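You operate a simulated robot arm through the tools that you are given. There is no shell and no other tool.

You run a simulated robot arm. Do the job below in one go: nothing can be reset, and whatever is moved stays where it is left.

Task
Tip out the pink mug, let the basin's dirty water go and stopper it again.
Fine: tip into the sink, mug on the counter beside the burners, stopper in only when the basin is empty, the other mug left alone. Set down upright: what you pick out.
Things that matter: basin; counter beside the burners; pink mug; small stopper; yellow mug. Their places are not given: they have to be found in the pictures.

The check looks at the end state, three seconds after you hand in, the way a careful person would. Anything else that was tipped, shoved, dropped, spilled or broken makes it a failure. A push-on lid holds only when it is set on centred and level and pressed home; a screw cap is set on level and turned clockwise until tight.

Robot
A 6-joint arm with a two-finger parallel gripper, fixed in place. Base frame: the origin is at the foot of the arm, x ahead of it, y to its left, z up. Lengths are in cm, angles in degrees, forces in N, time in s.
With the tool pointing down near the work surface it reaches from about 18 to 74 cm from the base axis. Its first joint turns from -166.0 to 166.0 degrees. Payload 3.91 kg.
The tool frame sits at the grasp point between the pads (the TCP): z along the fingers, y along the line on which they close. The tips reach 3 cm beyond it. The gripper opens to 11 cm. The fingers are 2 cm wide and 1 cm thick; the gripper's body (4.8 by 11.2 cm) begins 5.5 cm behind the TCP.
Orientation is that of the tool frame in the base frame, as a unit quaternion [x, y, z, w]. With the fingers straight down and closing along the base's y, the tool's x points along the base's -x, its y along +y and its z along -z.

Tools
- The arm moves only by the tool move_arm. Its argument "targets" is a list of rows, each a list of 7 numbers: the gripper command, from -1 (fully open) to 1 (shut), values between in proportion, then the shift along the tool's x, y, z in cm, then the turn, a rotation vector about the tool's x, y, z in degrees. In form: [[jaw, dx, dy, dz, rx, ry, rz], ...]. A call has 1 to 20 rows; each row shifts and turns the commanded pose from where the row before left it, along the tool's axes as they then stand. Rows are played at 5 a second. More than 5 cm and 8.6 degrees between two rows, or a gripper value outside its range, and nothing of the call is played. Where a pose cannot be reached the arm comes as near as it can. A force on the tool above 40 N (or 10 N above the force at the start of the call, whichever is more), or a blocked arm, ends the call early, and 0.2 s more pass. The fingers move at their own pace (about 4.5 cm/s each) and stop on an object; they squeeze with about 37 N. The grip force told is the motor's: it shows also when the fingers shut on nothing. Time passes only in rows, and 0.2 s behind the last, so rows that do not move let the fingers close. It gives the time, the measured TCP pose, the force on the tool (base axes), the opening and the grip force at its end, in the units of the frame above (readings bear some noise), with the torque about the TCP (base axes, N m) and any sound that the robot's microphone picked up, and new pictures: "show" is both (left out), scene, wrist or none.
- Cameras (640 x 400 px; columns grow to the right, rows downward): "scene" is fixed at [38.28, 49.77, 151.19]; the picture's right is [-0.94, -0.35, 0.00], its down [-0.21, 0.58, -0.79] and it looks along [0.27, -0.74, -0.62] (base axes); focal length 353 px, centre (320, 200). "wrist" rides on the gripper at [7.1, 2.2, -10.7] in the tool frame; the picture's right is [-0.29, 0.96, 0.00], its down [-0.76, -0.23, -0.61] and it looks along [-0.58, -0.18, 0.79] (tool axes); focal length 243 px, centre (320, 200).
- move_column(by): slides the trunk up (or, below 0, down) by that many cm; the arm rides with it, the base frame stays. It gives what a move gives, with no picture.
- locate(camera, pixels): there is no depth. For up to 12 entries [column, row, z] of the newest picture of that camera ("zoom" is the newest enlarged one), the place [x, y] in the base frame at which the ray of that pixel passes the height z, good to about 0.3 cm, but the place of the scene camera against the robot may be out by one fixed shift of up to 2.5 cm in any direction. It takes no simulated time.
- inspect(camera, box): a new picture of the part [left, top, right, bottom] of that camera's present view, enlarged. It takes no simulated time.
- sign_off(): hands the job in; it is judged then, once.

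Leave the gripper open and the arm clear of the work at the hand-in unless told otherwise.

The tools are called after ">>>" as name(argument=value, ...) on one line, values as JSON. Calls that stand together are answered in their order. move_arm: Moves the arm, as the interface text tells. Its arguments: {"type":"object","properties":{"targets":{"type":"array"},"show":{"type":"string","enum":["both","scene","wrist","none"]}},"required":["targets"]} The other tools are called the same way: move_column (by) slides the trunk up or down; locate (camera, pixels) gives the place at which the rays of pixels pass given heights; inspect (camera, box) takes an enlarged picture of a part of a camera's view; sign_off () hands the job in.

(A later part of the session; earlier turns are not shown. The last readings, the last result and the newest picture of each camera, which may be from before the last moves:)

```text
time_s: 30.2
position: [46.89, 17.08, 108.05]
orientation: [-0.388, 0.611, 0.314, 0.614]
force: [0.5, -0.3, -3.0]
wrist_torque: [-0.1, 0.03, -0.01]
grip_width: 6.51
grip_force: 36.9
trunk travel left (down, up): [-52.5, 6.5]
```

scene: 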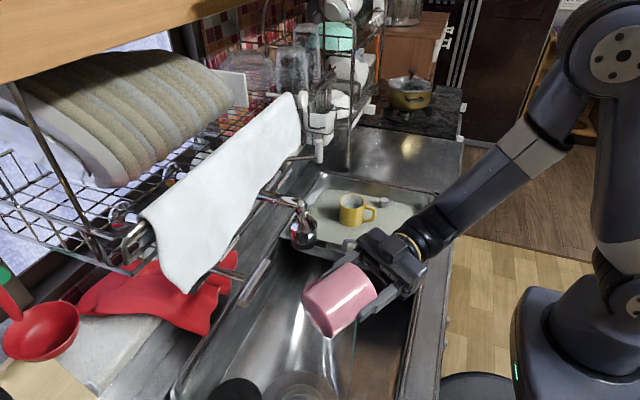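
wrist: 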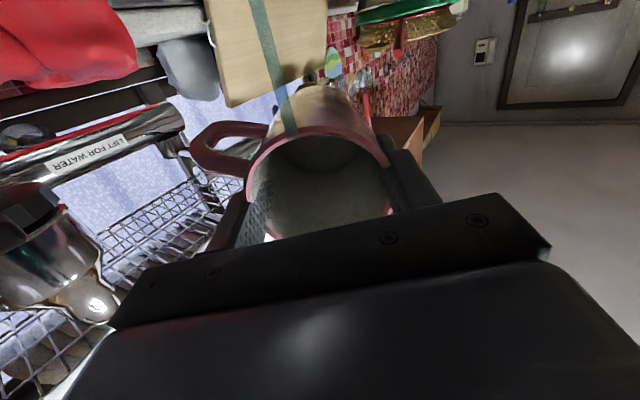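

Tilt ~87°, still draining. Tipping another ~25° and holding.

>>> move_arm(targets=[[1, 0, 0, 0, 0, -5, 0], [1, 0, 0, 0, 0, -5, 0], [1, 0, 0, 0, 0, -5, 0], [1, 0, 0, 0, 0, -5, 0], [1, 0, 0, 0, 0, -5, 0], [1, 0, 0, 0, 0, 0, 0], [1, 0, 0, 0, 0, 0, 0], [1, 0, 0, 0, 0, 0, 0]])

```text
time_s: 32.0
position: [47.0, 17.01, 108.08]
orientation: [-0.311, 0.464, 0.391, 0.732]
force: [0.4, -0.5, -2.3]
wrist_torque: [-0.04, 0.06, 0.01]
grip_width: 6.54
grip_force: 36.6
trunk travel left (down, up): [-52.5, 6.5]
```

scene: 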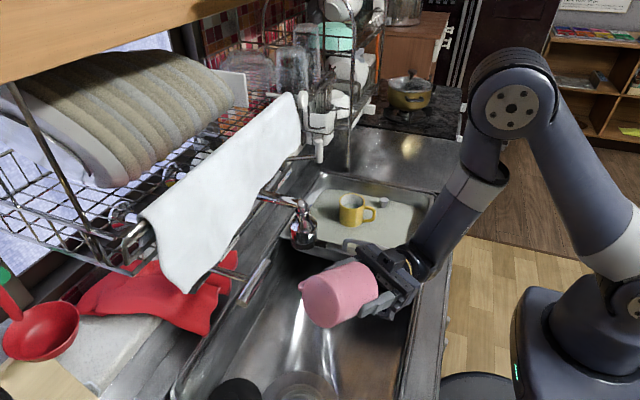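
wrist: 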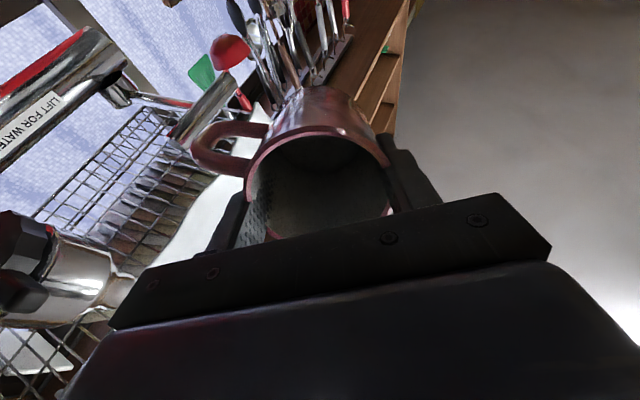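

No stream any more at ~112° tilt. I'll hold a moment longer and inspect the mug's inside.

>>> move_arm(targets=[[1, 0, 0, 0, 0, 0, 0], [1, 0, 0, 0, 0, 0, 0], [1, 0, 0, 0, 0, 0, 0], [1, 0, 0, 0, 0, 0, 0], [1, 0, 0, 0, 0, 0, 0]], show="none")

>>> inspect(camera="wrist", box=[180, 70, 440, 250])

>>> inspect(camera="scene", box=[250, 180, 450, 400])

```text
time_s: 33.2
position: [47.1, 17.01, 107.99]
orientation: [-0.312, 0.464, 0.392, 0.731]
force: [-0.1, -0.4, -2.7]
wrist_torque: [-0.05, 0.03, 0.0]
grip_width: 6.54
grip_force: 37.3
trunk travel left (down, up): [-52.5, 6.5]
```

```text
2.22 times, centred on (310, 160) of wrist
```

zoom: 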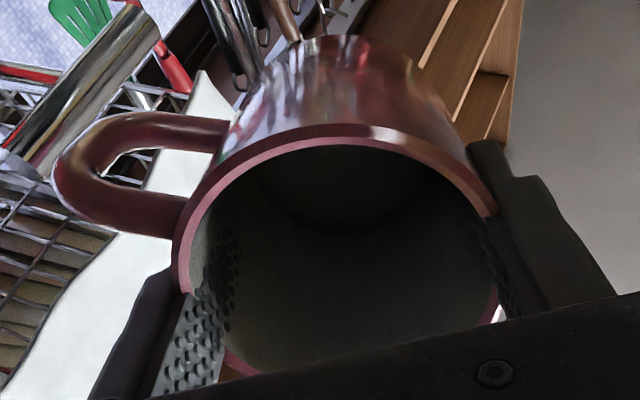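

```text
1.82 times, centred on (350, 290) of scene
```

zoom: 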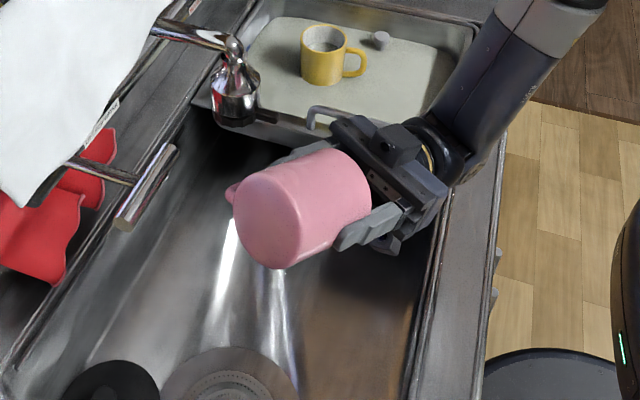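

The mug is empty. Un-tilting back to vertical (14×8°) plus a −5.3° correction about tool x so the tool ends exactly vertical.

>>> move_arm(targets=[[1, 0, 0, 0, 0, 8, 0], [1, 0, 0, 0, 0, 8, 0], [1, 0, 0, 0, 0, 8, 0], [1, 0, 0, 0, 0, 8, 0], [1, 0, 0, 0, 0, 8, 0], [1, 0, 0, 0, 0, 8, 0], [1, 0, 0, 0, 0, 8, 0], [1, 0, 0, 0, 0, 8, 0], [1, 0, 0, 0, 0, 8, 0], [1, 0, 0, 0, 0, 8, 0], [1, 0, 0, 0, 0, 8, 0], [1, 0, 0, 0, 0, 8, 0], [1, 0, 0, 0, 0, 8, 0], [1, 0, 0, 0, 0, 8, 0], [1, 0, 0, 0, -5.3, 0, 0], [1, 0, 0, 0, 0, 0, 0], [1, 0, 0, 0, 0, 0, 0]])

```text
time_s: 36.8
position: [46.88, 16.97, 108.12]
orientation: [-0.499, 0.866, 0.001, 0.002]
force: [0.0, 0.3, -2.5]
wrist_torque: [0.02, 0.02, -0.02]
grip_width: 6.53
grip_force: 37.5
trunk travel left (down, up): [-52.5, 6.5]
```

scene: 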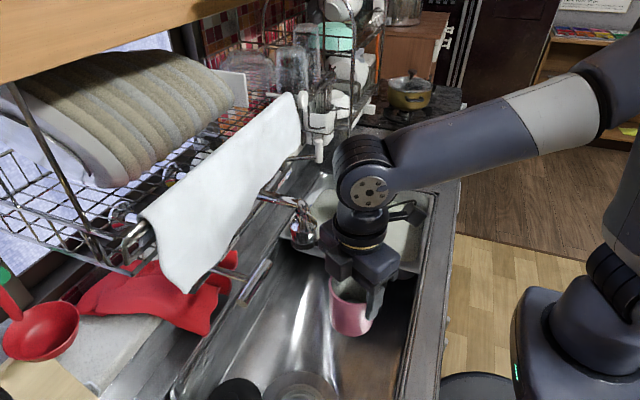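
wrist: 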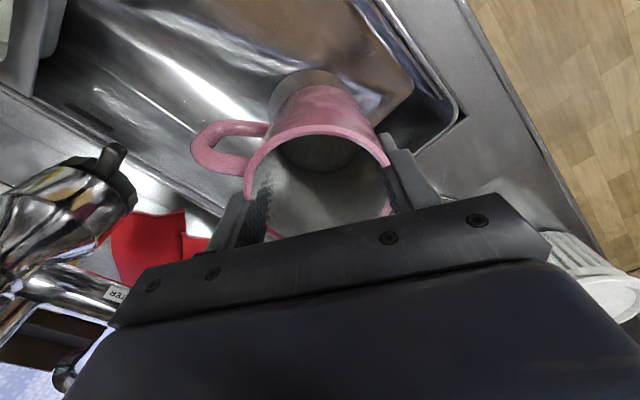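

Upright, empty and dry inside. Next I'll swing back to the standard orientation and carry the mug over toward the counter on the −y side, viewing it on the way.

>>> move_arm(targets=[[1, 4.31, -1.33, 0, 0, 0, 0], [1, 4.31, -1.33, 0, 0, 0, 0], [1, 4.31, -1.33, 0, 0, 0, 0], [1, 4.31, -1.33, 0, 0, 0, 0], [1, 4.31, -1.33, 0, 0, 0, 0], [1, 0, 0, 0, 0, 0, 7.5], [1, 0, 0, 0, 0, 0, 7.5], [1, 0, 0, 0, 0, 0, 7.5], [1, 0, 0, 0, 0, 0, 7.5], [1, 0, 0, 0, 0, 0, 7.5], [1, 0, 0, 0, 0, 0, 7.5], [1, 0, 0, 0, 0, 0, 7.5], [1, 0, 0, 0, 0, 0, 7.5], [1, 0, -4, 0, 0, 0, 0], [1, 0, -4, 0, 0, 0, 0], [1, 0, -4, 0, 0, 0, 0], [1, 0, -4, 0, 0, 0, 0], [1, 0, -4, 0, 0, 0, 0], [1, 0, 0, 0, 0, 0, 0]])

>>> locate(camera="scene", pixels=[[348, 178, 86.5], [365, 127, 86.5], [460, 143, 86.5], [452, 230, 86.5], [410, 150, 86.5], [436, 192, 86.5], [320, 174, 86.5]])

```text
time_s: 40.8
position: [42.12, -25.2, 107.97]
orientation: [0.001, 1.0, 0.002, 0.001]
force: [-0.1, -0.6, -2.7]
wrist_torque: [0.01, 0.0, 0.0]
grip_width: 6.48
grip_force: 37.2
trunk travel left (down, up): [-52.5, 6.5]
```

scene: 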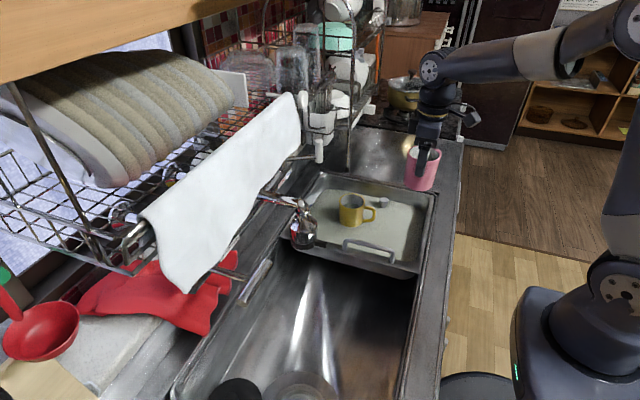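
wrist: 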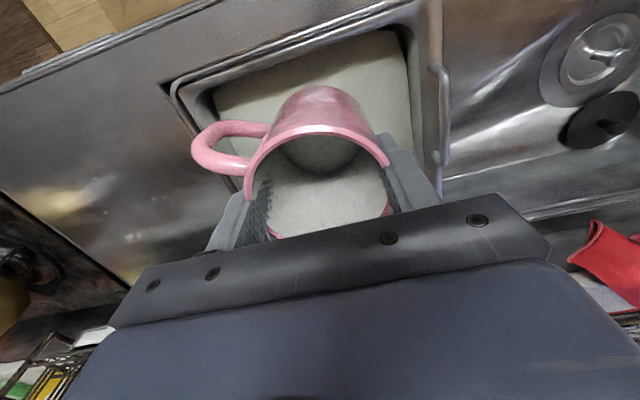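

```text
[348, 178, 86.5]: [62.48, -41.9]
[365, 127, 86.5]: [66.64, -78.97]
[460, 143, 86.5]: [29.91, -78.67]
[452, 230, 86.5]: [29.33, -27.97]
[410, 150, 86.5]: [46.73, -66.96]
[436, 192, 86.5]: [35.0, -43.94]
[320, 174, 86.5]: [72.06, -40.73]
```

Counter between basin and burners spans roughly x 31–60, y −44 to −77. I'll set the mug at about (41,−55). First I'll carry it there at this height, then measure the mug's height in the scene view.

>>> move_arm(targets=[[1, 0.15, -3, 0, 0, 0, 0], [1, 0.15, -4.2, 0, 0, 0, 0], [1, 0.15, -4.2, 0, 0, 0, 0], [1, 0.15, -4.2, 0, 0, 0, 0], [1, 0.15, -4.2, 0, 0, 0, 0], [1, 0.15, -4.2, 0, 0, 0, 0], [1, 0.15, -4, 0, 0, 0, 0], [1, 0.1, -2, 0, 0, 0, 0], [1, 0, 0, 0, 0, 0, 0]])

>>> inspect(camera="scene", box=[360, 60, 500, 190])

```text
time_s: 42.8
position: [40.65, -55.13, 107.75]
orientation: [0.001, 1.0, 0.002, 0.002]
force: [-0.1, 0.1, -2.4]
wrist_torque: [0.02, -0.01, -0.02]
grip_width: 6.51
grip_force: 36.9
trunk travel left (down, up): [-52.5, 6.5]
```

scene: 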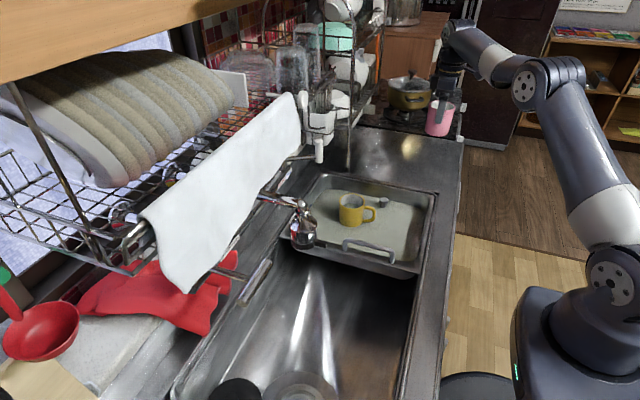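
wrist: 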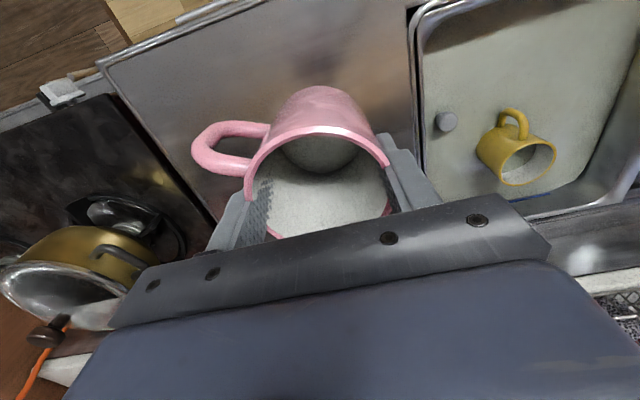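

```text
3.08 times, centred on (430, 125) of scene
```

zoom: 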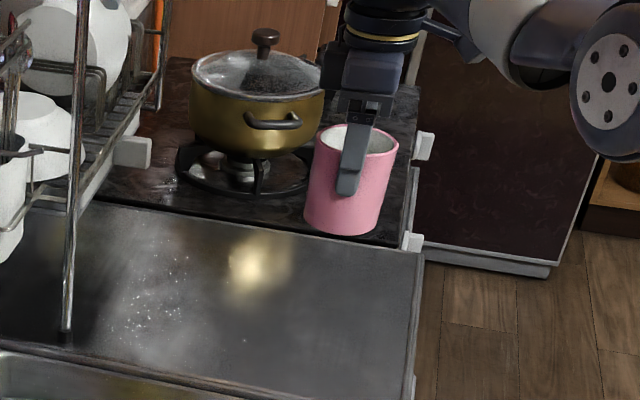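

The spot below (320,89 in the wrist view) is clear counter. Mug height ≈8.1 cm, so contact should come at TCP z≈94. Descending to z≈96 first.

>>> move_arm(targets=[[1, 0, 0, 3, 0, 0, 0], [1, 0, 0, 3, 0, 0, 0], [1, 0, 0, 3, 0, 0, 0], [1, 0, 0, 2.3, 0, 0, 0], [1, 0, 0, 0, 0, 0, 0]])

>>> inspect(camera="scene", box=[360, 80, 500, 210])

>>> locate(camera="wrist", pixels=[[100, 65, 86.5], [200, 180, 86.5]])

```text
time_s: 44.0
position: [40.8, -55.12, 96.49]
orientation: [0.0, 1.0, 0.001, 0.001]
force: [0.1, 0.7, -2.6]
wrist_torque: [-0.01, 0.02, -0.02]
grip_width: 6.53
grip_force: 37.0
trunk travel left (down, up): [-52.5, 6.5]
```

scene: 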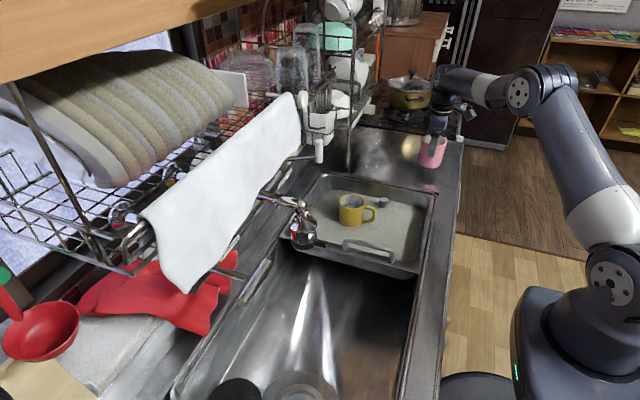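
wrist: 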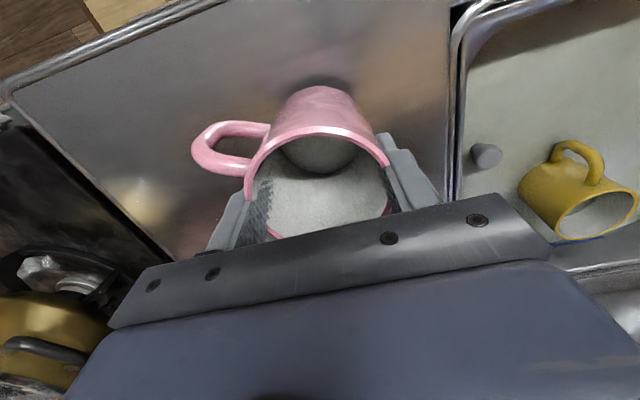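

```text
3.08 times, centred on (430, 145) of scene
```

zoom: 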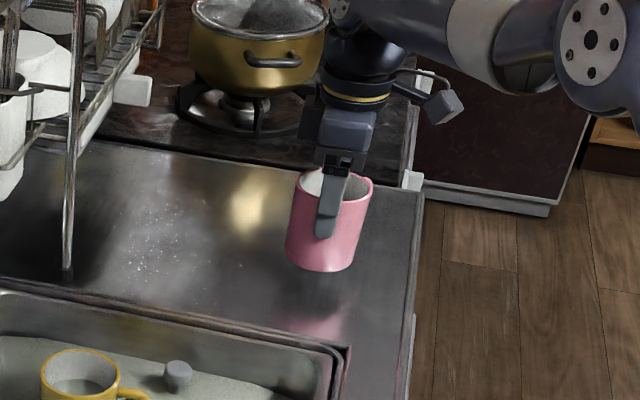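

```text
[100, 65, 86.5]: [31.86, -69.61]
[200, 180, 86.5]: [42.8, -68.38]
```

Close to the counter now. Lowering slowly in small steps and watching the force.

>>> move_arm(targets=[[1, 0, 0, 0.4, 0, 0, 0], [1, 0, 0, 0.4, 0, 0, 0], [1, 0, 0, 0.4, 0, 0, 0], [1, 0, 0, 0.4, 0, 0, 0], [1, 0, 0, 0.2, 0, 0, 0], [1, 0, 0, 0, 0, 0, 0]], show="none")

```text
time_s: 45.4
position: [40.7, -54.94, 94.73]
orientation: [0.001, 1.0, 0.002, 0.001]
force: [-0.3, -0.5, -2.0]
wrist_torque: [0.0, -0.04, 0.01]
grip_width: 6.51
grip_force: 37.3
trunk travel left (down, up): [-52.5, 6.5]
```

No contact yet at z≈94.7. Continuing in 0.2 cm steps.

>>> move_arm(targets=[[1, 0, 0, 0.2, 0, 0, 0], [1, 0, 0, 0.2, 0, 0, 0], [1, 0, 0, 0, 0, 0, 0]], show="none")

>>> inspect(camera="scene", box=[390, 110, 470, 190])

```text
time_s: 46.2
position: [40.71, -54.97, 94.29]
orientation: [0.0, 1.0, 0.002, 0.001]
force: [0.6, 0.4, -2.6]
wrist_torque: [0.0, 0.02, 0.01]
grip_width: 6.5
grip_force: 36.9
trunk travel left (down, up): [-52.5, 6.5]
```

```text
5.00 times, centred on (430, 150) of scene
```

zoom: 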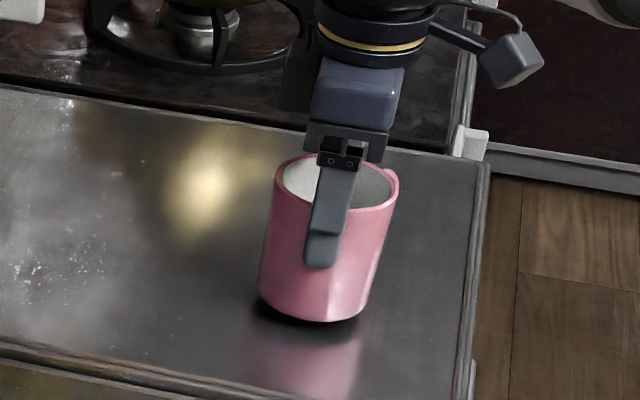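

Just above the counter, with a slim shadow under the base. Two more small steps.

>>> move_arm(targets=[[1, 0, 0, 0.2, 0, 0, 0], [1, 0, 0, 0.2, 0, 0, 0], [1, 0, 0, 0, 0, 0, 0]], show="none")

```text
time_s: 47.0
position: [40.7, -54.96, 93.86]
orientation: [0.001, 1.0, 0.002, 0.0]
force: [0.1, 0.2, -2.0]
wrist_torque: [-0.01, 0.02, 0.01]
grip_width: 6.5
grip_force: 36.8
trunk travel left (down, up): [-52.5, 6.5]
```

Still no contact. Continuing.

>>> move_arm(targets=[[1, 0, 0, 0.2, 0, 0, 0], [1, 0, 0, 0.2, 0, 0, 0], [1, 0, 0, 0, 0, 0, 0]], show="none")

>>> inspect(camera="scene", box=[390, 110, 470, 190])

```text
time_s: 47.8
position: [40.62, -54.99, 93.64]
orientation: [0.001, 1.0, 0.002, 0.0]
force: [1.9, -0.9, -1.4]
wrist_torque: [-0.02, -0.03, -0.01]
grip_width: 6.49
grip_force: 37.0
trunk travel left (down, up): [-52.5, 6.5]
```

```text
5.00 times, centred on (430, 150) of scene
```

zoom: 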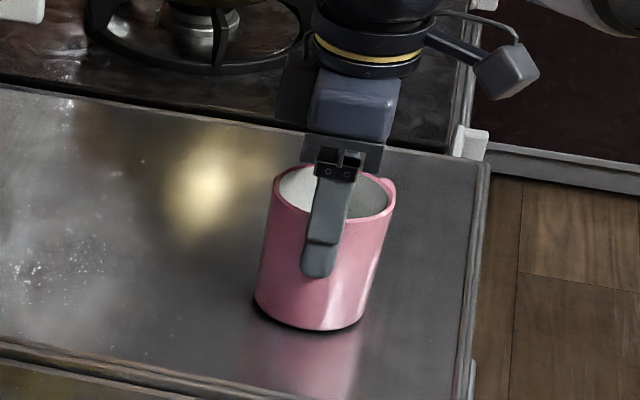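

Almost touching. More small steps.

>>> move_arm(targets=[[1, 0, 0, 0.15, 0, 0, 0], [1, 0, 0, 0.15, 0, 0, 0], [1, 0, 0, 0, 0, 0, 0]], show="none")

```text
time_s: 48.6
position: [40.59, -55.01, 93.53]
orientation: [0.001, 1.0, -0.002, 0.002]
force: [1.1, 3.6, 19.2]
wrist_torque: [0.04, 0.58, -0.12]
grip_width: 6.53
grip_force: 36.7
trunk travel left (down, up): [-52.5, 6.5]
```

Contact at z≈93.6 (19 N). I'll ease off 0.25 cm, then open to about 8.8 cm.

>>> move_arm(targets=[[1, 0, 0, -0.15, 0, 0, 0], [1, 0, 0, -0.1, 0, 0, 0], [1, 0, 0, 0, 0, 0, 0]], show="none")

```text
time_s: 49.4
position: [40.67, -55.02, 93.6]
orientation: [0.001, 1.0, 0.001, 0.001]
force: [4.1, 0.1, 8.8]
wrist_torque: [-0.34, -0.11, 0.12]
grip_width: 6.51
grip_force: 36.9
trunk travel left (down, up): [-52.5, 6.5]
```

Still a light press (about 9 N). Opening the fingers now.

>>> move_arm(targets=[[0.0, 0, 0, 0, 0, 0, 0], [-0.4, 0, 0, 0, 0, 0, 0], [-0.6, 0, 0, 0, 0, 0, 0], [-0.6, 0, 0, 0, 0, 0, 0]])

>>> inspect(camera="scene", box=[390, 110, 470, 190])

```text
time_s: 50.4
position: [40.63, -54.99, 93.51]
orientation: [0.001, 1.0, 0.002, 0.001]
force: [-0.3, 1.0, 0.6]
wrist_torque: [0.01, -0.02, 0.0]
grip_width: 8.78
grip_force: 0.1
trunk travel left (down, up): [-52.5, 6.5]
```

scene: 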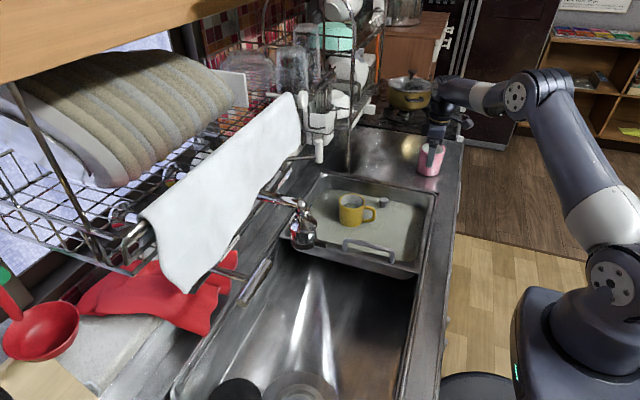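
wrist: 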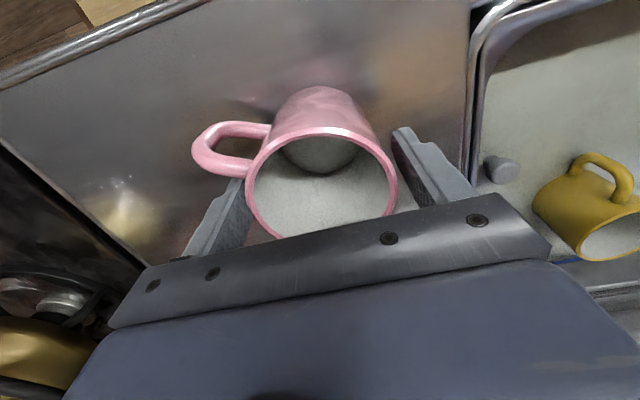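

```text
5.00 times, centred on (430, 150) of scene
```

zoom: 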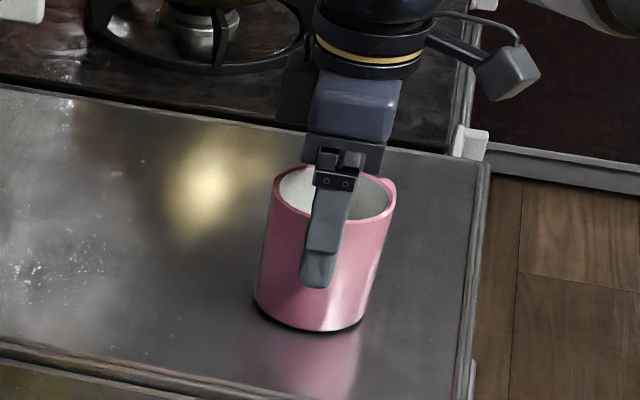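

Mug stands on its own and the fingers are clear of rim and handle. Retracting straight up.

>>> move_arm(targets=[[-0.6, 0, 0, -1, 0, 0, 0], [-0.6, 0, 0, -2, 0, 0, 0], [-0.6, 0, 0, -3, 0, 0, 0], [-0.6, 0, 0, -4, 0, 0, 0], [-0.6, 0, 0, -4, 0, 0, 0], [-0.6, 0, 0, 0, 0, 0, 0]])

>>> inspect(camera="scene", box=[390, 110, 470, 190])

>>> inspect(camera="wrist", box=[400, 0, 640, 240])

```text
time_s: 51.8
position: [40.63, -55.06, 107.61]
orientation: [0.001, 1.0, 0.001, 0.0]
force: [0.2, 0.4, -0.3]
wrist_torque: [0.0, 0.0, -0.01]
grip_width: 8.76
grip_force: 0.0
trunk travel left (down, up): [-52.5, 6.5]
```

scene: 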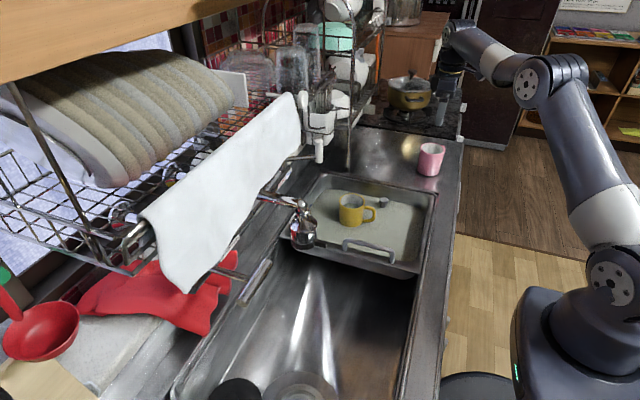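
wrist: 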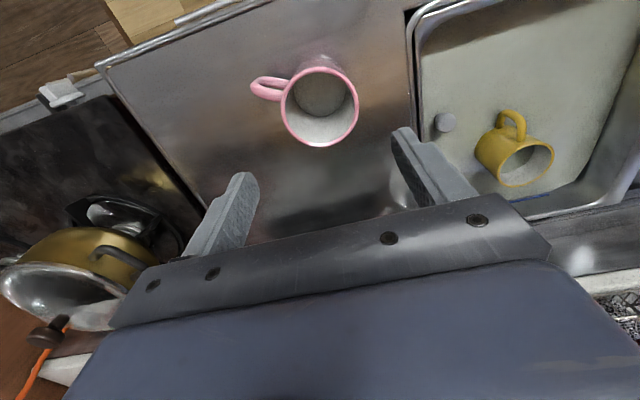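

```text
5.00 times, centred on (430, 150) of scene
```

zoom: 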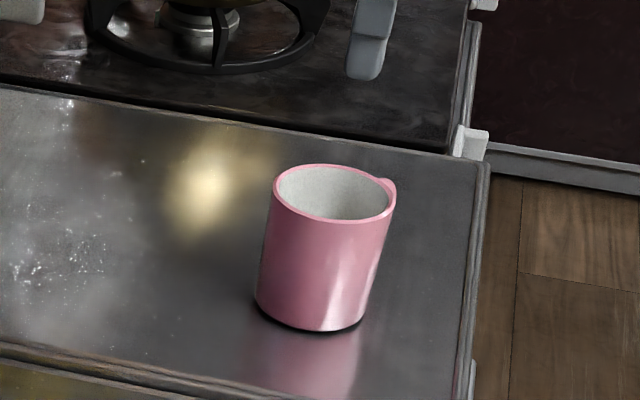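

```text
1.67 times, centred on (520, 120) of wrist
```

zoom: 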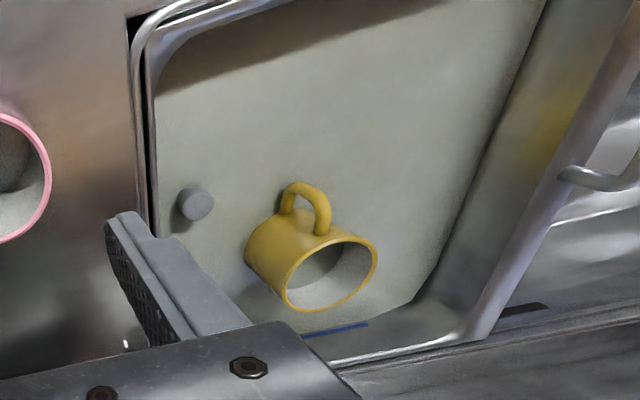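

The pink mug stands upright and empty on the counter. Now the stopper: I'll turn the tool +90° so the fingers close along x, parallel to the near basin wall, and hover above it at about (51.5,−38.5,100).

>>> move_arm(targets=[[-0.6, 0, 0, 0, 0, 0, 8.182], [-0.6, 0, 0, 0, 0, 0, 8.182], [-0.6, 0, 0, 0, 0, 0, 8.182], [-0.6, 0, 0, 0, 0, 0, 8.182], [-0.6, 0, 0, 0, 0, 0, 8.182], [-0.6, 0, 0, 0, 0, 0, 8.182], [-0.6, 0, 0, 0, 0, 0, 8.182], [-0.6, 0, 0, 0, 0, 0, 8.182], [-0.6, 0, 0, 0, 0, 0, 8.182], [-0.6, 0, 0, 0, 0, 0, 8.182], [-0.6, 0, 0, 0, 0, 0, 8.182], [-0.6, 3.3, 2.18, 1.5, 0, 0, 0], [-0.6, 3.3, 2.18, 1.5, 0, 0, 0], [-0.6, 3.3, 2.18, 1.5, 0, 0, 0], [-0.6, 3.3, 2.18, 1.5, 0, 0, 0], [-0.6, 3.3, 2.18, 1.5, 0, 0, 0], [-0.6, 0, 0, 0, 0, 0, 0]])

>>> inspect(camera="wrist", box=[200, 20, 440, 230])

```text
time_s: 55.4
position: [51.65, -38.37, 100.08]
orientation: [0.708, 0.707, 0.001, 0.0]
force: [0.0, 0.6, -0.4]
wrist_torque: [-0.01, 0.02, 0.04]
grip_width: 8.77
grip_force: 0.2
trunk travel left (down, up): [-52.5, 6.5]
```

scene: 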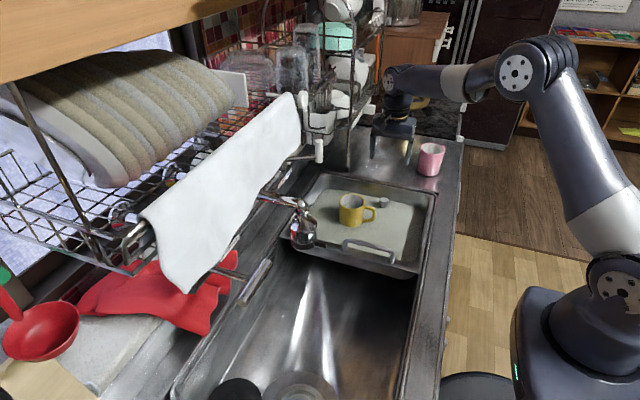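
wrist: 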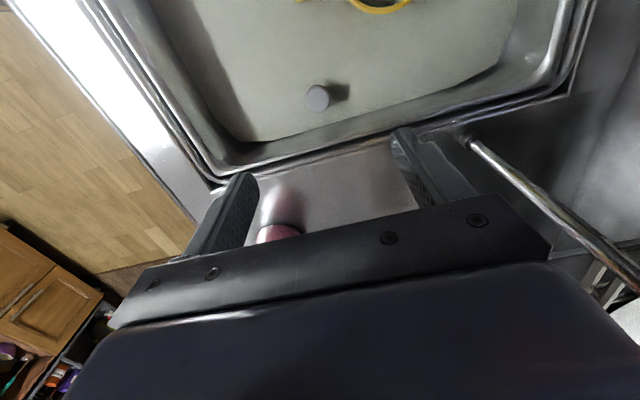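

```text
1.90 times, centred on (320, 125) of wrist
```

zoom: 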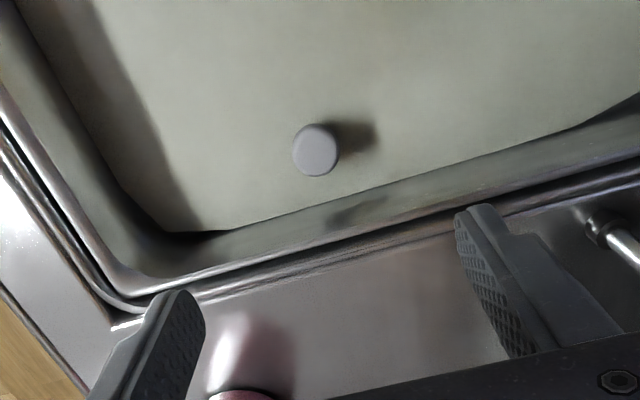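

The tool axis projects to (320,96) at z=82, and the stopper's top is at (318,98), so it's right below. I'll confirm with locate and check how near the yellow mug and walls are.

>>> locate(camera="wrist", pixels=[[318, 98, 81], [318, 98, 82], [318, 98, 83], [305, 98, 82], [331, 97, 82], [320, 130, 80], [380, 8, 86]])

>>> inspect(camera="scene", box=[350, 170, 430, 230])

```text
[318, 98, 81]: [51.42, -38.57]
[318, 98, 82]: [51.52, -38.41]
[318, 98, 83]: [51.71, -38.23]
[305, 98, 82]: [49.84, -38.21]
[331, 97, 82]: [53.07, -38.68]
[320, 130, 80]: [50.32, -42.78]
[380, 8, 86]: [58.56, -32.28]
```

```text
6.67 times, centred on (390, 200) of scene
```

zoom: 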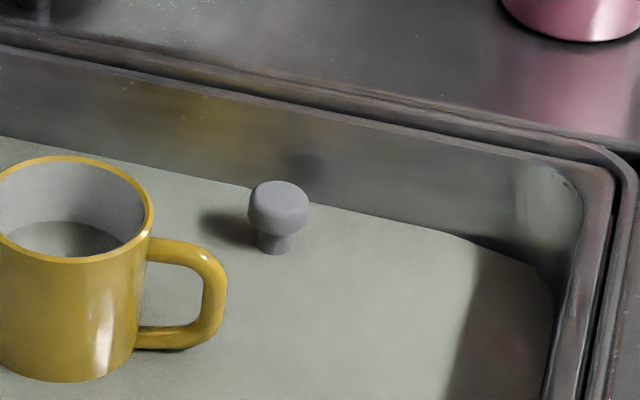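

The stopper is a mushroom knob (head ≈2.8 cm across, top z≈82.5) on a narrower neck. I'll set the jaws to ~5 cm and descend to TCP z≈86.5, with the tips just above the knob's level, then look.

>>> move_arm(targets=[[0.09, 0, 0, 0, 0, 0, 0], [0.09, 0, -0.1, 3.5, 0, 0, 0], [0.09, 0, 0, 3.5, 0, 0, 0], [0.09, 0, 0, 3.5, 0, 0, 0], [0.09, 0, 0, 3, 0, 0, 0], [0.09, 0, 0, 0, 0, 0, 0]])

>>> inspect(camera="wrist", box=[200, 20, 440, 230])

>>> inspect(camera="scene", box=[340, 150, 440, 230])

```text
time_s: 56.8
position: [51.57, -38.52, 86.46]
orientation: [0.708, 0.706, 0.002, 0.0]
force: [0.6, -0.2, -0.8]
wrist_torque: [0.02, 0.01, 0.01]
grip_width: 4.99
grip_force: 0.1
trunk travel left (down, up): [-52.5, 6.5]
```

scene: 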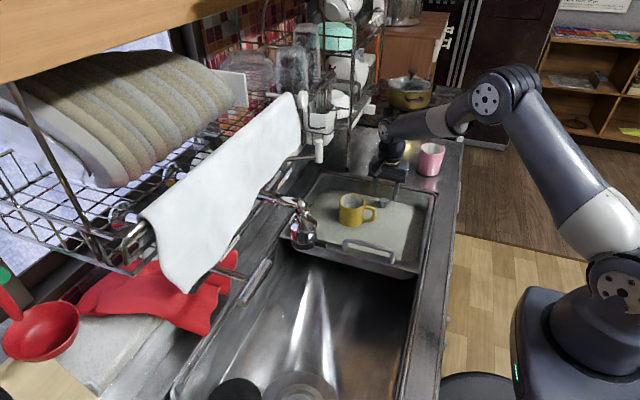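
wrist: 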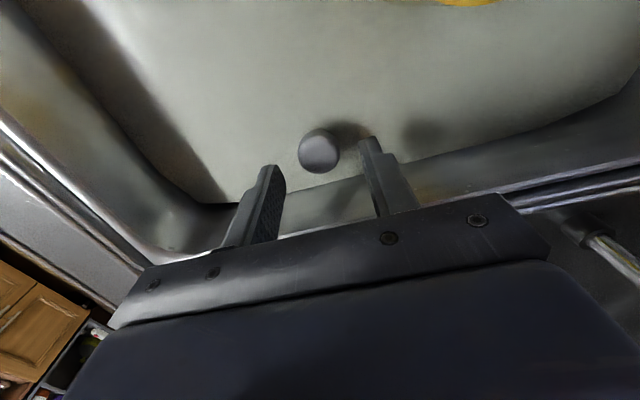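

```text
1.90 times, centred on (320, 125) of wrist
```

zoom: 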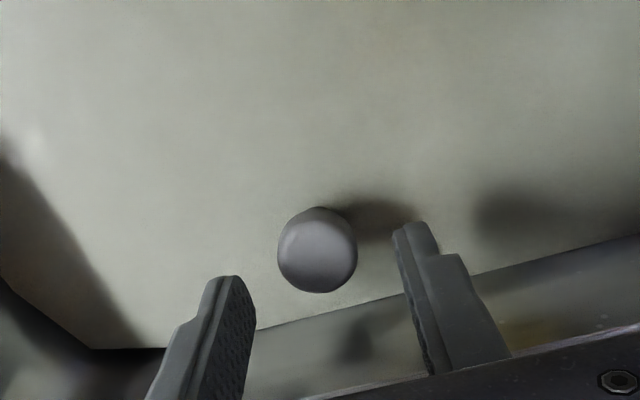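

```text
5.00 times, centred on (390, 190) of scene
```

zoom: 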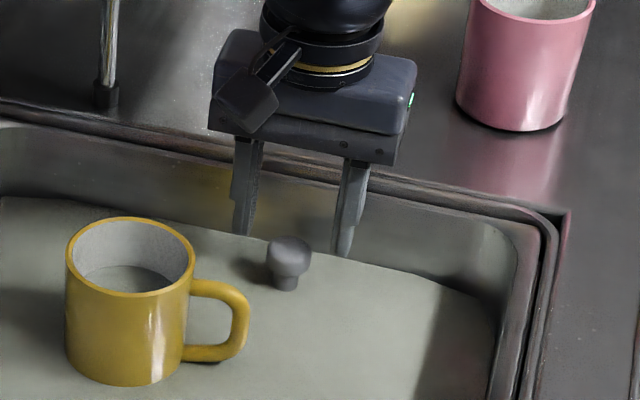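

Aligned within ~0.2 cm. Descending the last 3.7 cm (tips to ≈79.7) and then closing on the knob's head.

>>> move_arm(targets=[[0.09, 0, 0, 1.3, 0, 0, 0], [0.09, 0, 0, 1.2, 0, 0, 0], [0.09, 0, 0, 1.2, 0, 0, 0], [0.09, 0, 0, 0, 0, 0, 0]])

>>> inspect(camera="scene", box=[340, 150, 440, 230])

>>> inspect(camera="wrist", box=[200, 60, 440, 260])

```text
time_s: 57.8
position: [51.53, -38.6, 82.81]
orientation: [0.708, 0.707, 0.001, 0.0]
force: [0.4, 0.2, 0.2]
wrist_torque: [-0.03, 0.01, -0.01]
grip_width: 5.0
grip_force: 0.1
trunk travel left (down, up): [-52.5, 6.5]
```

scene: 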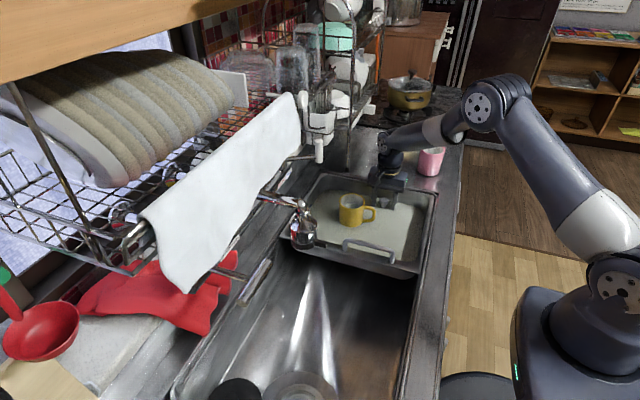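
wrist: 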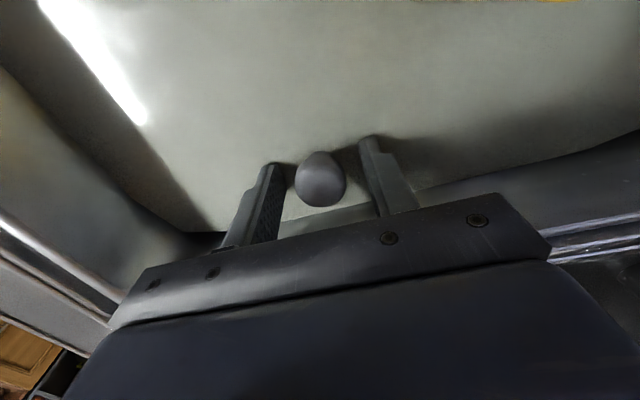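

```text
5.00 times, centred on (390, 190) of scene
```

zoom: 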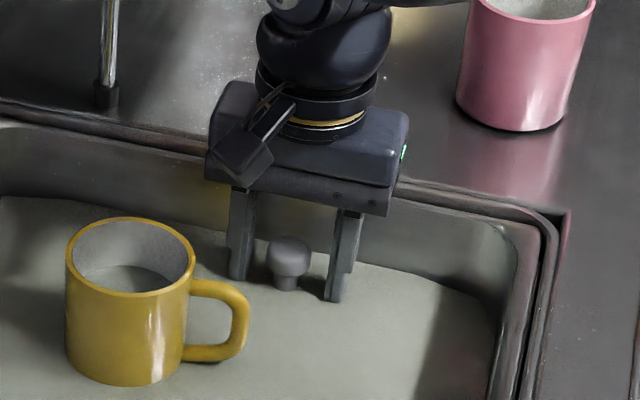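

```text
2.00 times, centred on (320, 160) of wrist
```

zoom: 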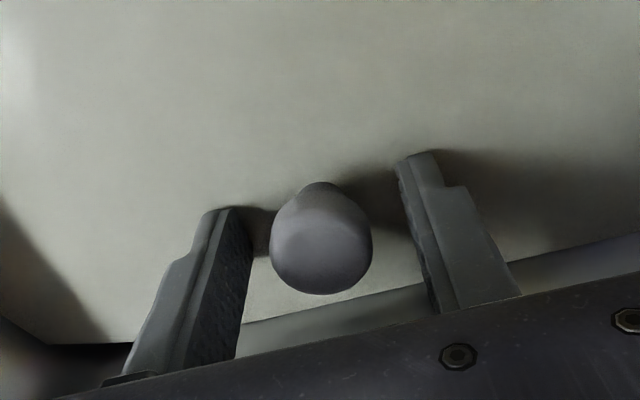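

The fingers straddle the knob's head. Closing.

>>> move_arm(targets=[[1, 0, 0, 0, 0, 0, 0], [1, 0, 0, 0, 0, 0, 0], [1, 0, 0, 0, 0, 0, 0], [1, 0, 0, 0, 0, 0, 0]], show="wrist")

```text
time_s: 58.8
position: [51.48, -38.59, 82.77]
orientation: [0.708, 0.707, 0.001, -0.001]
force: [-0.5, 1.1, -0.4]
wrist_torque: [0.02, -0.01, -0.01]
grip_width: 2.55
grip_force: 36.5
trunk travel left (down, up): [-52.5, 6.5]
```

wrist: 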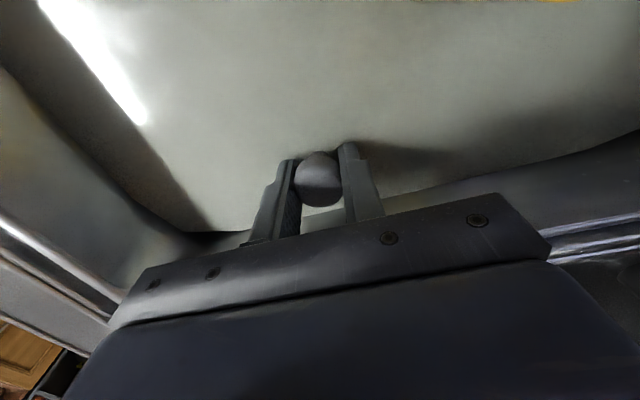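

Gripped at 2.55 cm. This pose (51.5,−38.6,82.78) is the seated reference. Pulling straight up gently.

>>> move_arm(targets=[[1, 0, 0, -0.3, 0, 0, 0], [1, 0, 0, -0.3, 0, 0, 0], [1, 0, 0, -0.4, 0, 0, 0], [1, 0, 0, -0.5, 0, 0, 0], [1, 0, 0, 0, 0, 0, 0]])

>>> inspect(camera="scene", box=[340, 150, 440, 230])

```text
time_s: 60.0
position: [51.48, -38.53, 84.47]
orientation: [0.708, 0.706, 0.002, -0.001]
force: [0.3, 0.2, -1.1]
wrist_torque: [-0.03, 0.0, 0.03]
grip_width: 2.57
grip_force: 36.8
trunk travel left (down, up): [-52.5, 6.5]
```

scene: 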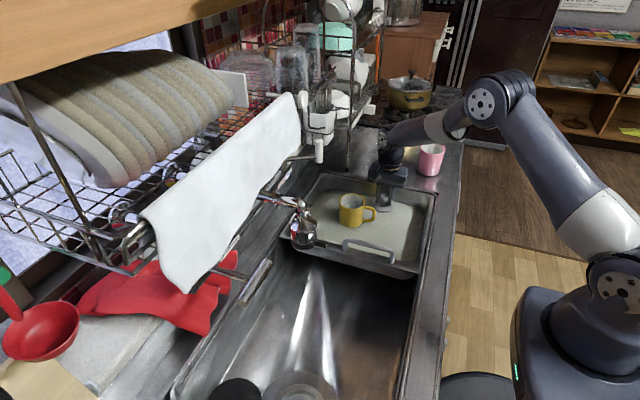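
wrist: 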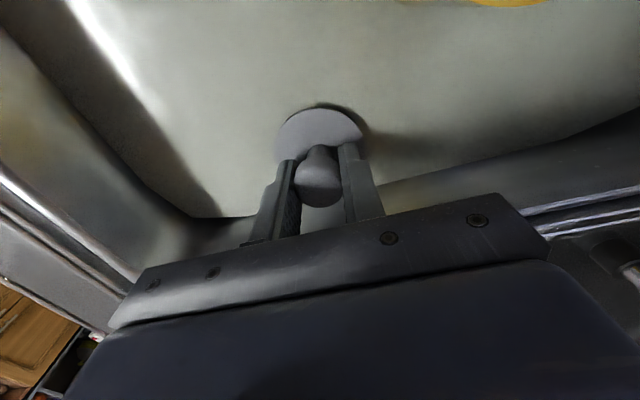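

```text
5.00 times, centred on (390, 190) of scene
```

zoom: 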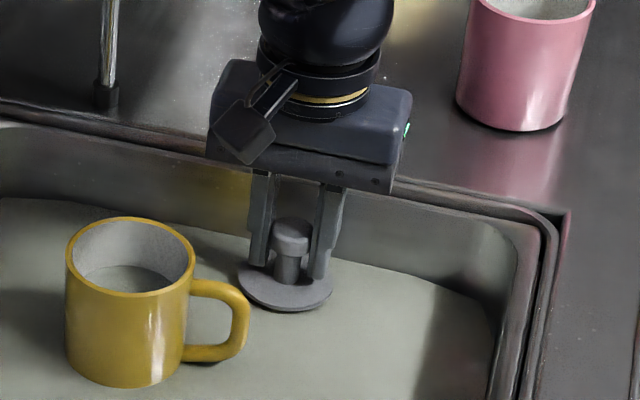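

The stopper came out cleanly and shows a wide flange disc below. I'll raise it another 8.5 cm straight up (10 cm in total) and wait while the basin drains.

>>> move_arm(targets=[[1, 0, 0, -1, 0, 0, 0], [1, 0, 0, -2.5, 0, 0, 0], [1, 0, 0, -2.5, 0, 0, 0], [1, 0, 0, -2.5, 0, 0, 0], [1, 0, 0, 0, 0, 0, 0], [1, 0, 0, 0, 0, 0, 0], [1, 0, 0, 0, 0, 0, 0], [1, 0, 0, 0, 0, 0, 0], [1, 0, 0, 0, 0, 0, 0], [1, 0, 0, 0, 0, 0, 0]])

>>> inspect(camera="scene", box=[280, 130, 450, 290])

>>> inspect(camera="wrist", box=[100, 0, 540, 250])

```text
time_s: 62.2
position: [51.4, -38.63, 92.85]
orientation: [0.708, 0.706, 0.002, 0.0]
force: [0.0, -0.9, 0.0]
wrist_torque: [0.01, 0.02, 0.0]
grip_width: 2.55
grip_force: 36.6
trunk travel left (down, up): [-52.5, 6.5]
```

scene: 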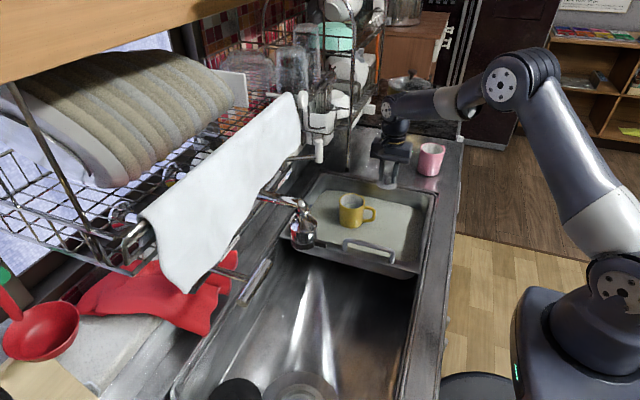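
wrist: 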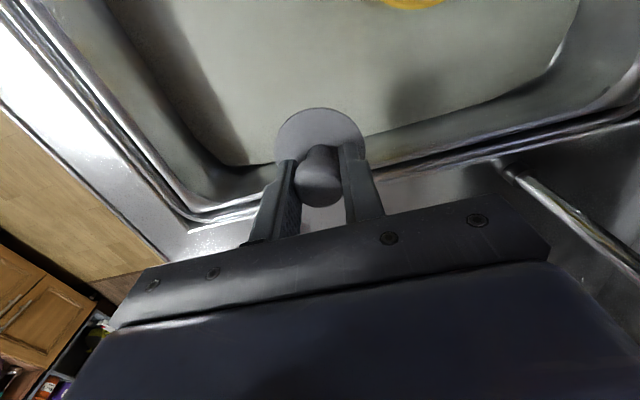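

```text
2.50 times, centred on (365, 210) of scene
```

zoom: 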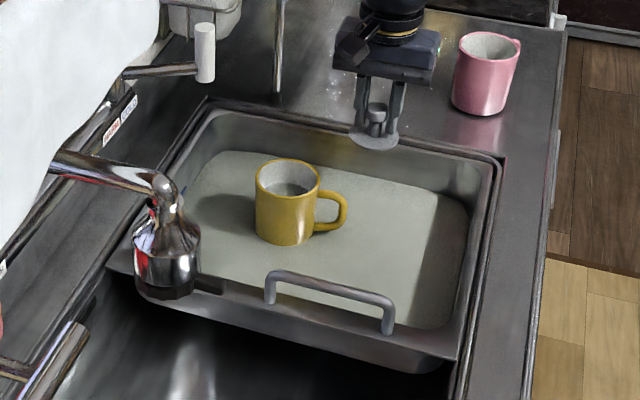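

```text
1.45 times, centred on (320, 125) of wrist
```

zoom: 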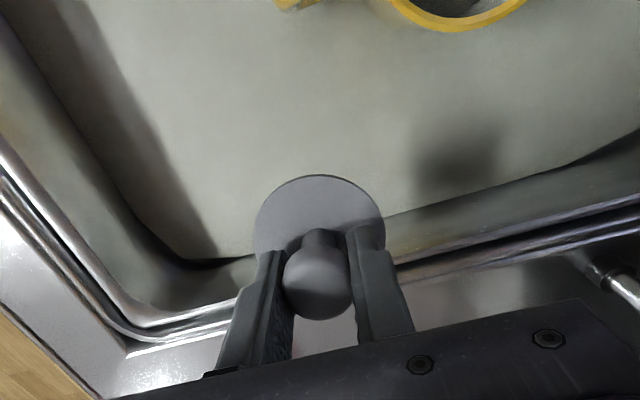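

The water line is already lower than before. Waiting 4 s and watching.

>>> move_arm(targets=[[1, 0, 0, 0, 0, 0, 0], [1, 0, 0, 0, 0, 0, 0], [1, 0, 0, 0, 0, 0, 0], [1, 0, 0, 0, 0, 0, 0], [1, 0, 0, 0, 0, 0, 0], [1, 0, 0, 0, 0, 0, 0], [1, 0, 0, 0, 0, 0, 0], [1, 0, 0, 0, 0, 0, 0], [1, 0, 0, 0, 0, 0, 0], [1, 0, 0, 0, 0, 0, 0], [1, 0, 0, 0, 0, 0, 0], [1, 0, 0, 0, 0, 0, 0], [1, 0, 0, 0, 0, 0, 0], [1, 0, 0, 0, 0, 0, 0], [1, 0, 0, 0, 0, 0, 0], [1, 0, 0, 0, 0, 0, 0], [1, 0, 0, 0, 0, 0, 0], [1, 0, 0, 0, 0, 0, 0], [1, 0, 0, 0, 0, 0, 0], [1, 0, 0, 0, 0, 0, 0]], show="none")

>>> inspect(camera="scene", box=[280, 130, 450, 290])

>>> inspect(camera="wrist", box=[100, 0, 540, 250])

```text
time_s: 66.4
position: [51.35, -38.6, 92.86]
orientation: [0.708, 0.707, 0.002, -0.001]
force: [0.7, -0.1, -0.9]
wrist_torque: [0.0, -0.01, 0.0]
grip_width: 2.57
grip_force: 37.0
trunk travel left (down, up): [-52.5, 6.5]
```

```text
2.50 times, centred on (365, 210) of scene
```

zoom: 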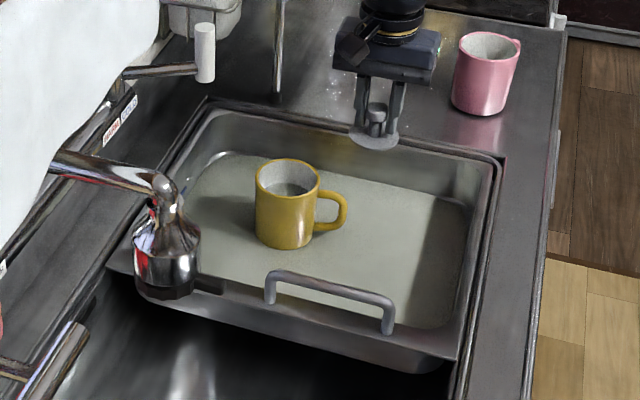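

```text
1.45 times, centred on (320, 125) of wrist
```

zoom: 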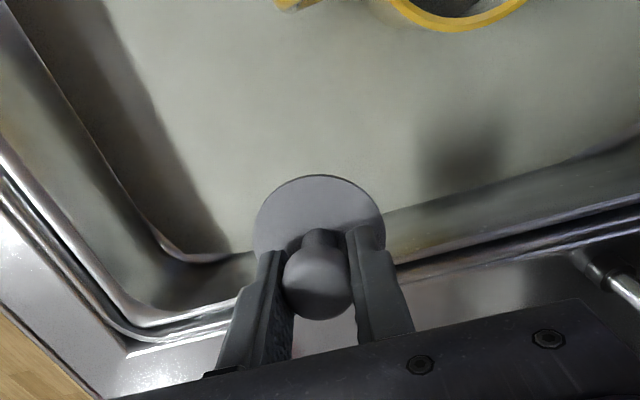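

The level is falling slowly; more of the yellow mug's base is showing. Waiting longer.

>>> move_arm(targets=[[1, 0, 0, 0, 0, 0, 0], [1, 0, 0, 0, 0, 0, 0], [1, 0, 0, 0, 0, 0, 0], [1, 0, 0, 0, 0, 0, 0], [1, 0, 0, 0, 0, 0, 0], [1, 0, 0, 0, 0, 0, 0], [1, 0, 0, 0, 0, 0, 0], [1, 0, 0, 0, 0, 0, 0], [1, 0, 0, 0, 0, 0, 0], [1, 0, 0, 0, 0, 0, 0], [1, 0, 0, 0, 0, 0, 0], [1, 0, 0, 0, 0, 0, 0], [1, 0, 0, 0, 0, 0, 0], [1, 0, 0, 0, 0, 0, 0], [1, 0, 0, 0, 0, 0, 0], [1, 0, 0, 0, 0, 0, 0], [1, 0, 0, 0, 0, 0, 0], [1, 0, 0, 0, 0, 0, 0], [1, 0, 0, 0, 0, 0, 0], [1, 0, 0, 0, 0, 0, 0]], show="none")

>>> move_arm(targets=[[1, 0, 0, 0, 0, 0, 0], [1, 0, 0, 0, 0, 0, 0], [1, 0, 0, 0, 0, 0, 0], [1, 0, 0, 0, 0, 0, 0], [1, 0, 0, 0, 0, 0, 0], [1, 0, 0, 0, 0, 0, 0], [1, 0, 0, 0, 0, 0, 0], [1, 0, 0, 0, 0, 0, 0], [1, 0, 0, 0, 0, 0, 0], [1, 0, 0, 0, 0, 0, 0], [1, 0, 0, 0, 0, 0, 0], [1, 0, 0, 0, 0, 0, 0], [1, 0, 0, 0, 0, 0, 0], [1, 0, 0, 0, 0, 0, 0], [1, 0, 0, 0, 0, 0, 0], [1, 0, 0, 0, 0, 0, 0], [1, 0, 0, 0, 0, 0, 0], [1, 0, 0, 0, 0, 0, 0], [1, 0, 0, 0, 0, 0, 0], [1, 0, 0, 0, 0, 0, 0]], show="none")

>>> inspect(camera="scene", box=[280, 130, 450, 290])

>>> inspect(camera="wrist", box=[100, 0, 540, 250])

```text
time_s: 70.6
position: [51.43, -38.45, 92.82]
orientation: [0.708, 0.707, 0.001, -0.001]
force: [-0.8, 1.2, -0.1]
wrist_torque: [0.01, 0.03, 0.03]
grip_width: 2.55
grip_force: 36.9
trunk travel left (down, up): [-52.5, 6.5]
```

```text
time_s: 74.8
position: [51.35, -38.57, 92.82]
orientation: [0.708, 0.707, 0.001, -0.001]
force: [0.8, 0.1, 0.0]
wrist_torque: [0.01, -0.03, 0.02]
grip_width: 2.56
grip_force: 37.4
trunk travel left (down, up): [-52.5, 6.5]
```

```text
2.50 times, centred on (365, 210) of scene
```

zoom: 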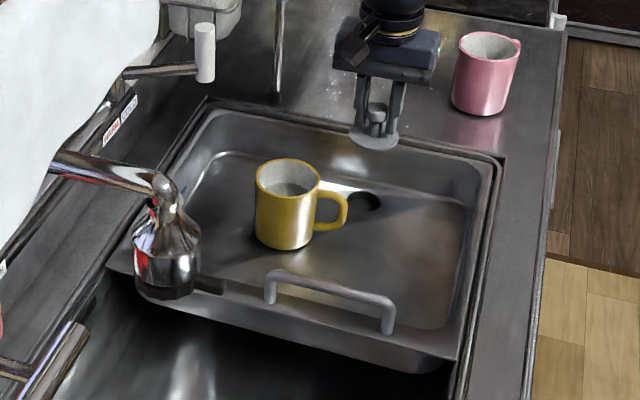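

```text
1.45 times, centred on (320, 125) of wrist
```

zoom: 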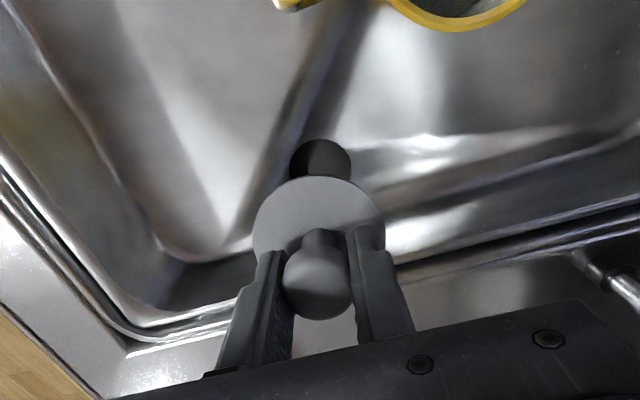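

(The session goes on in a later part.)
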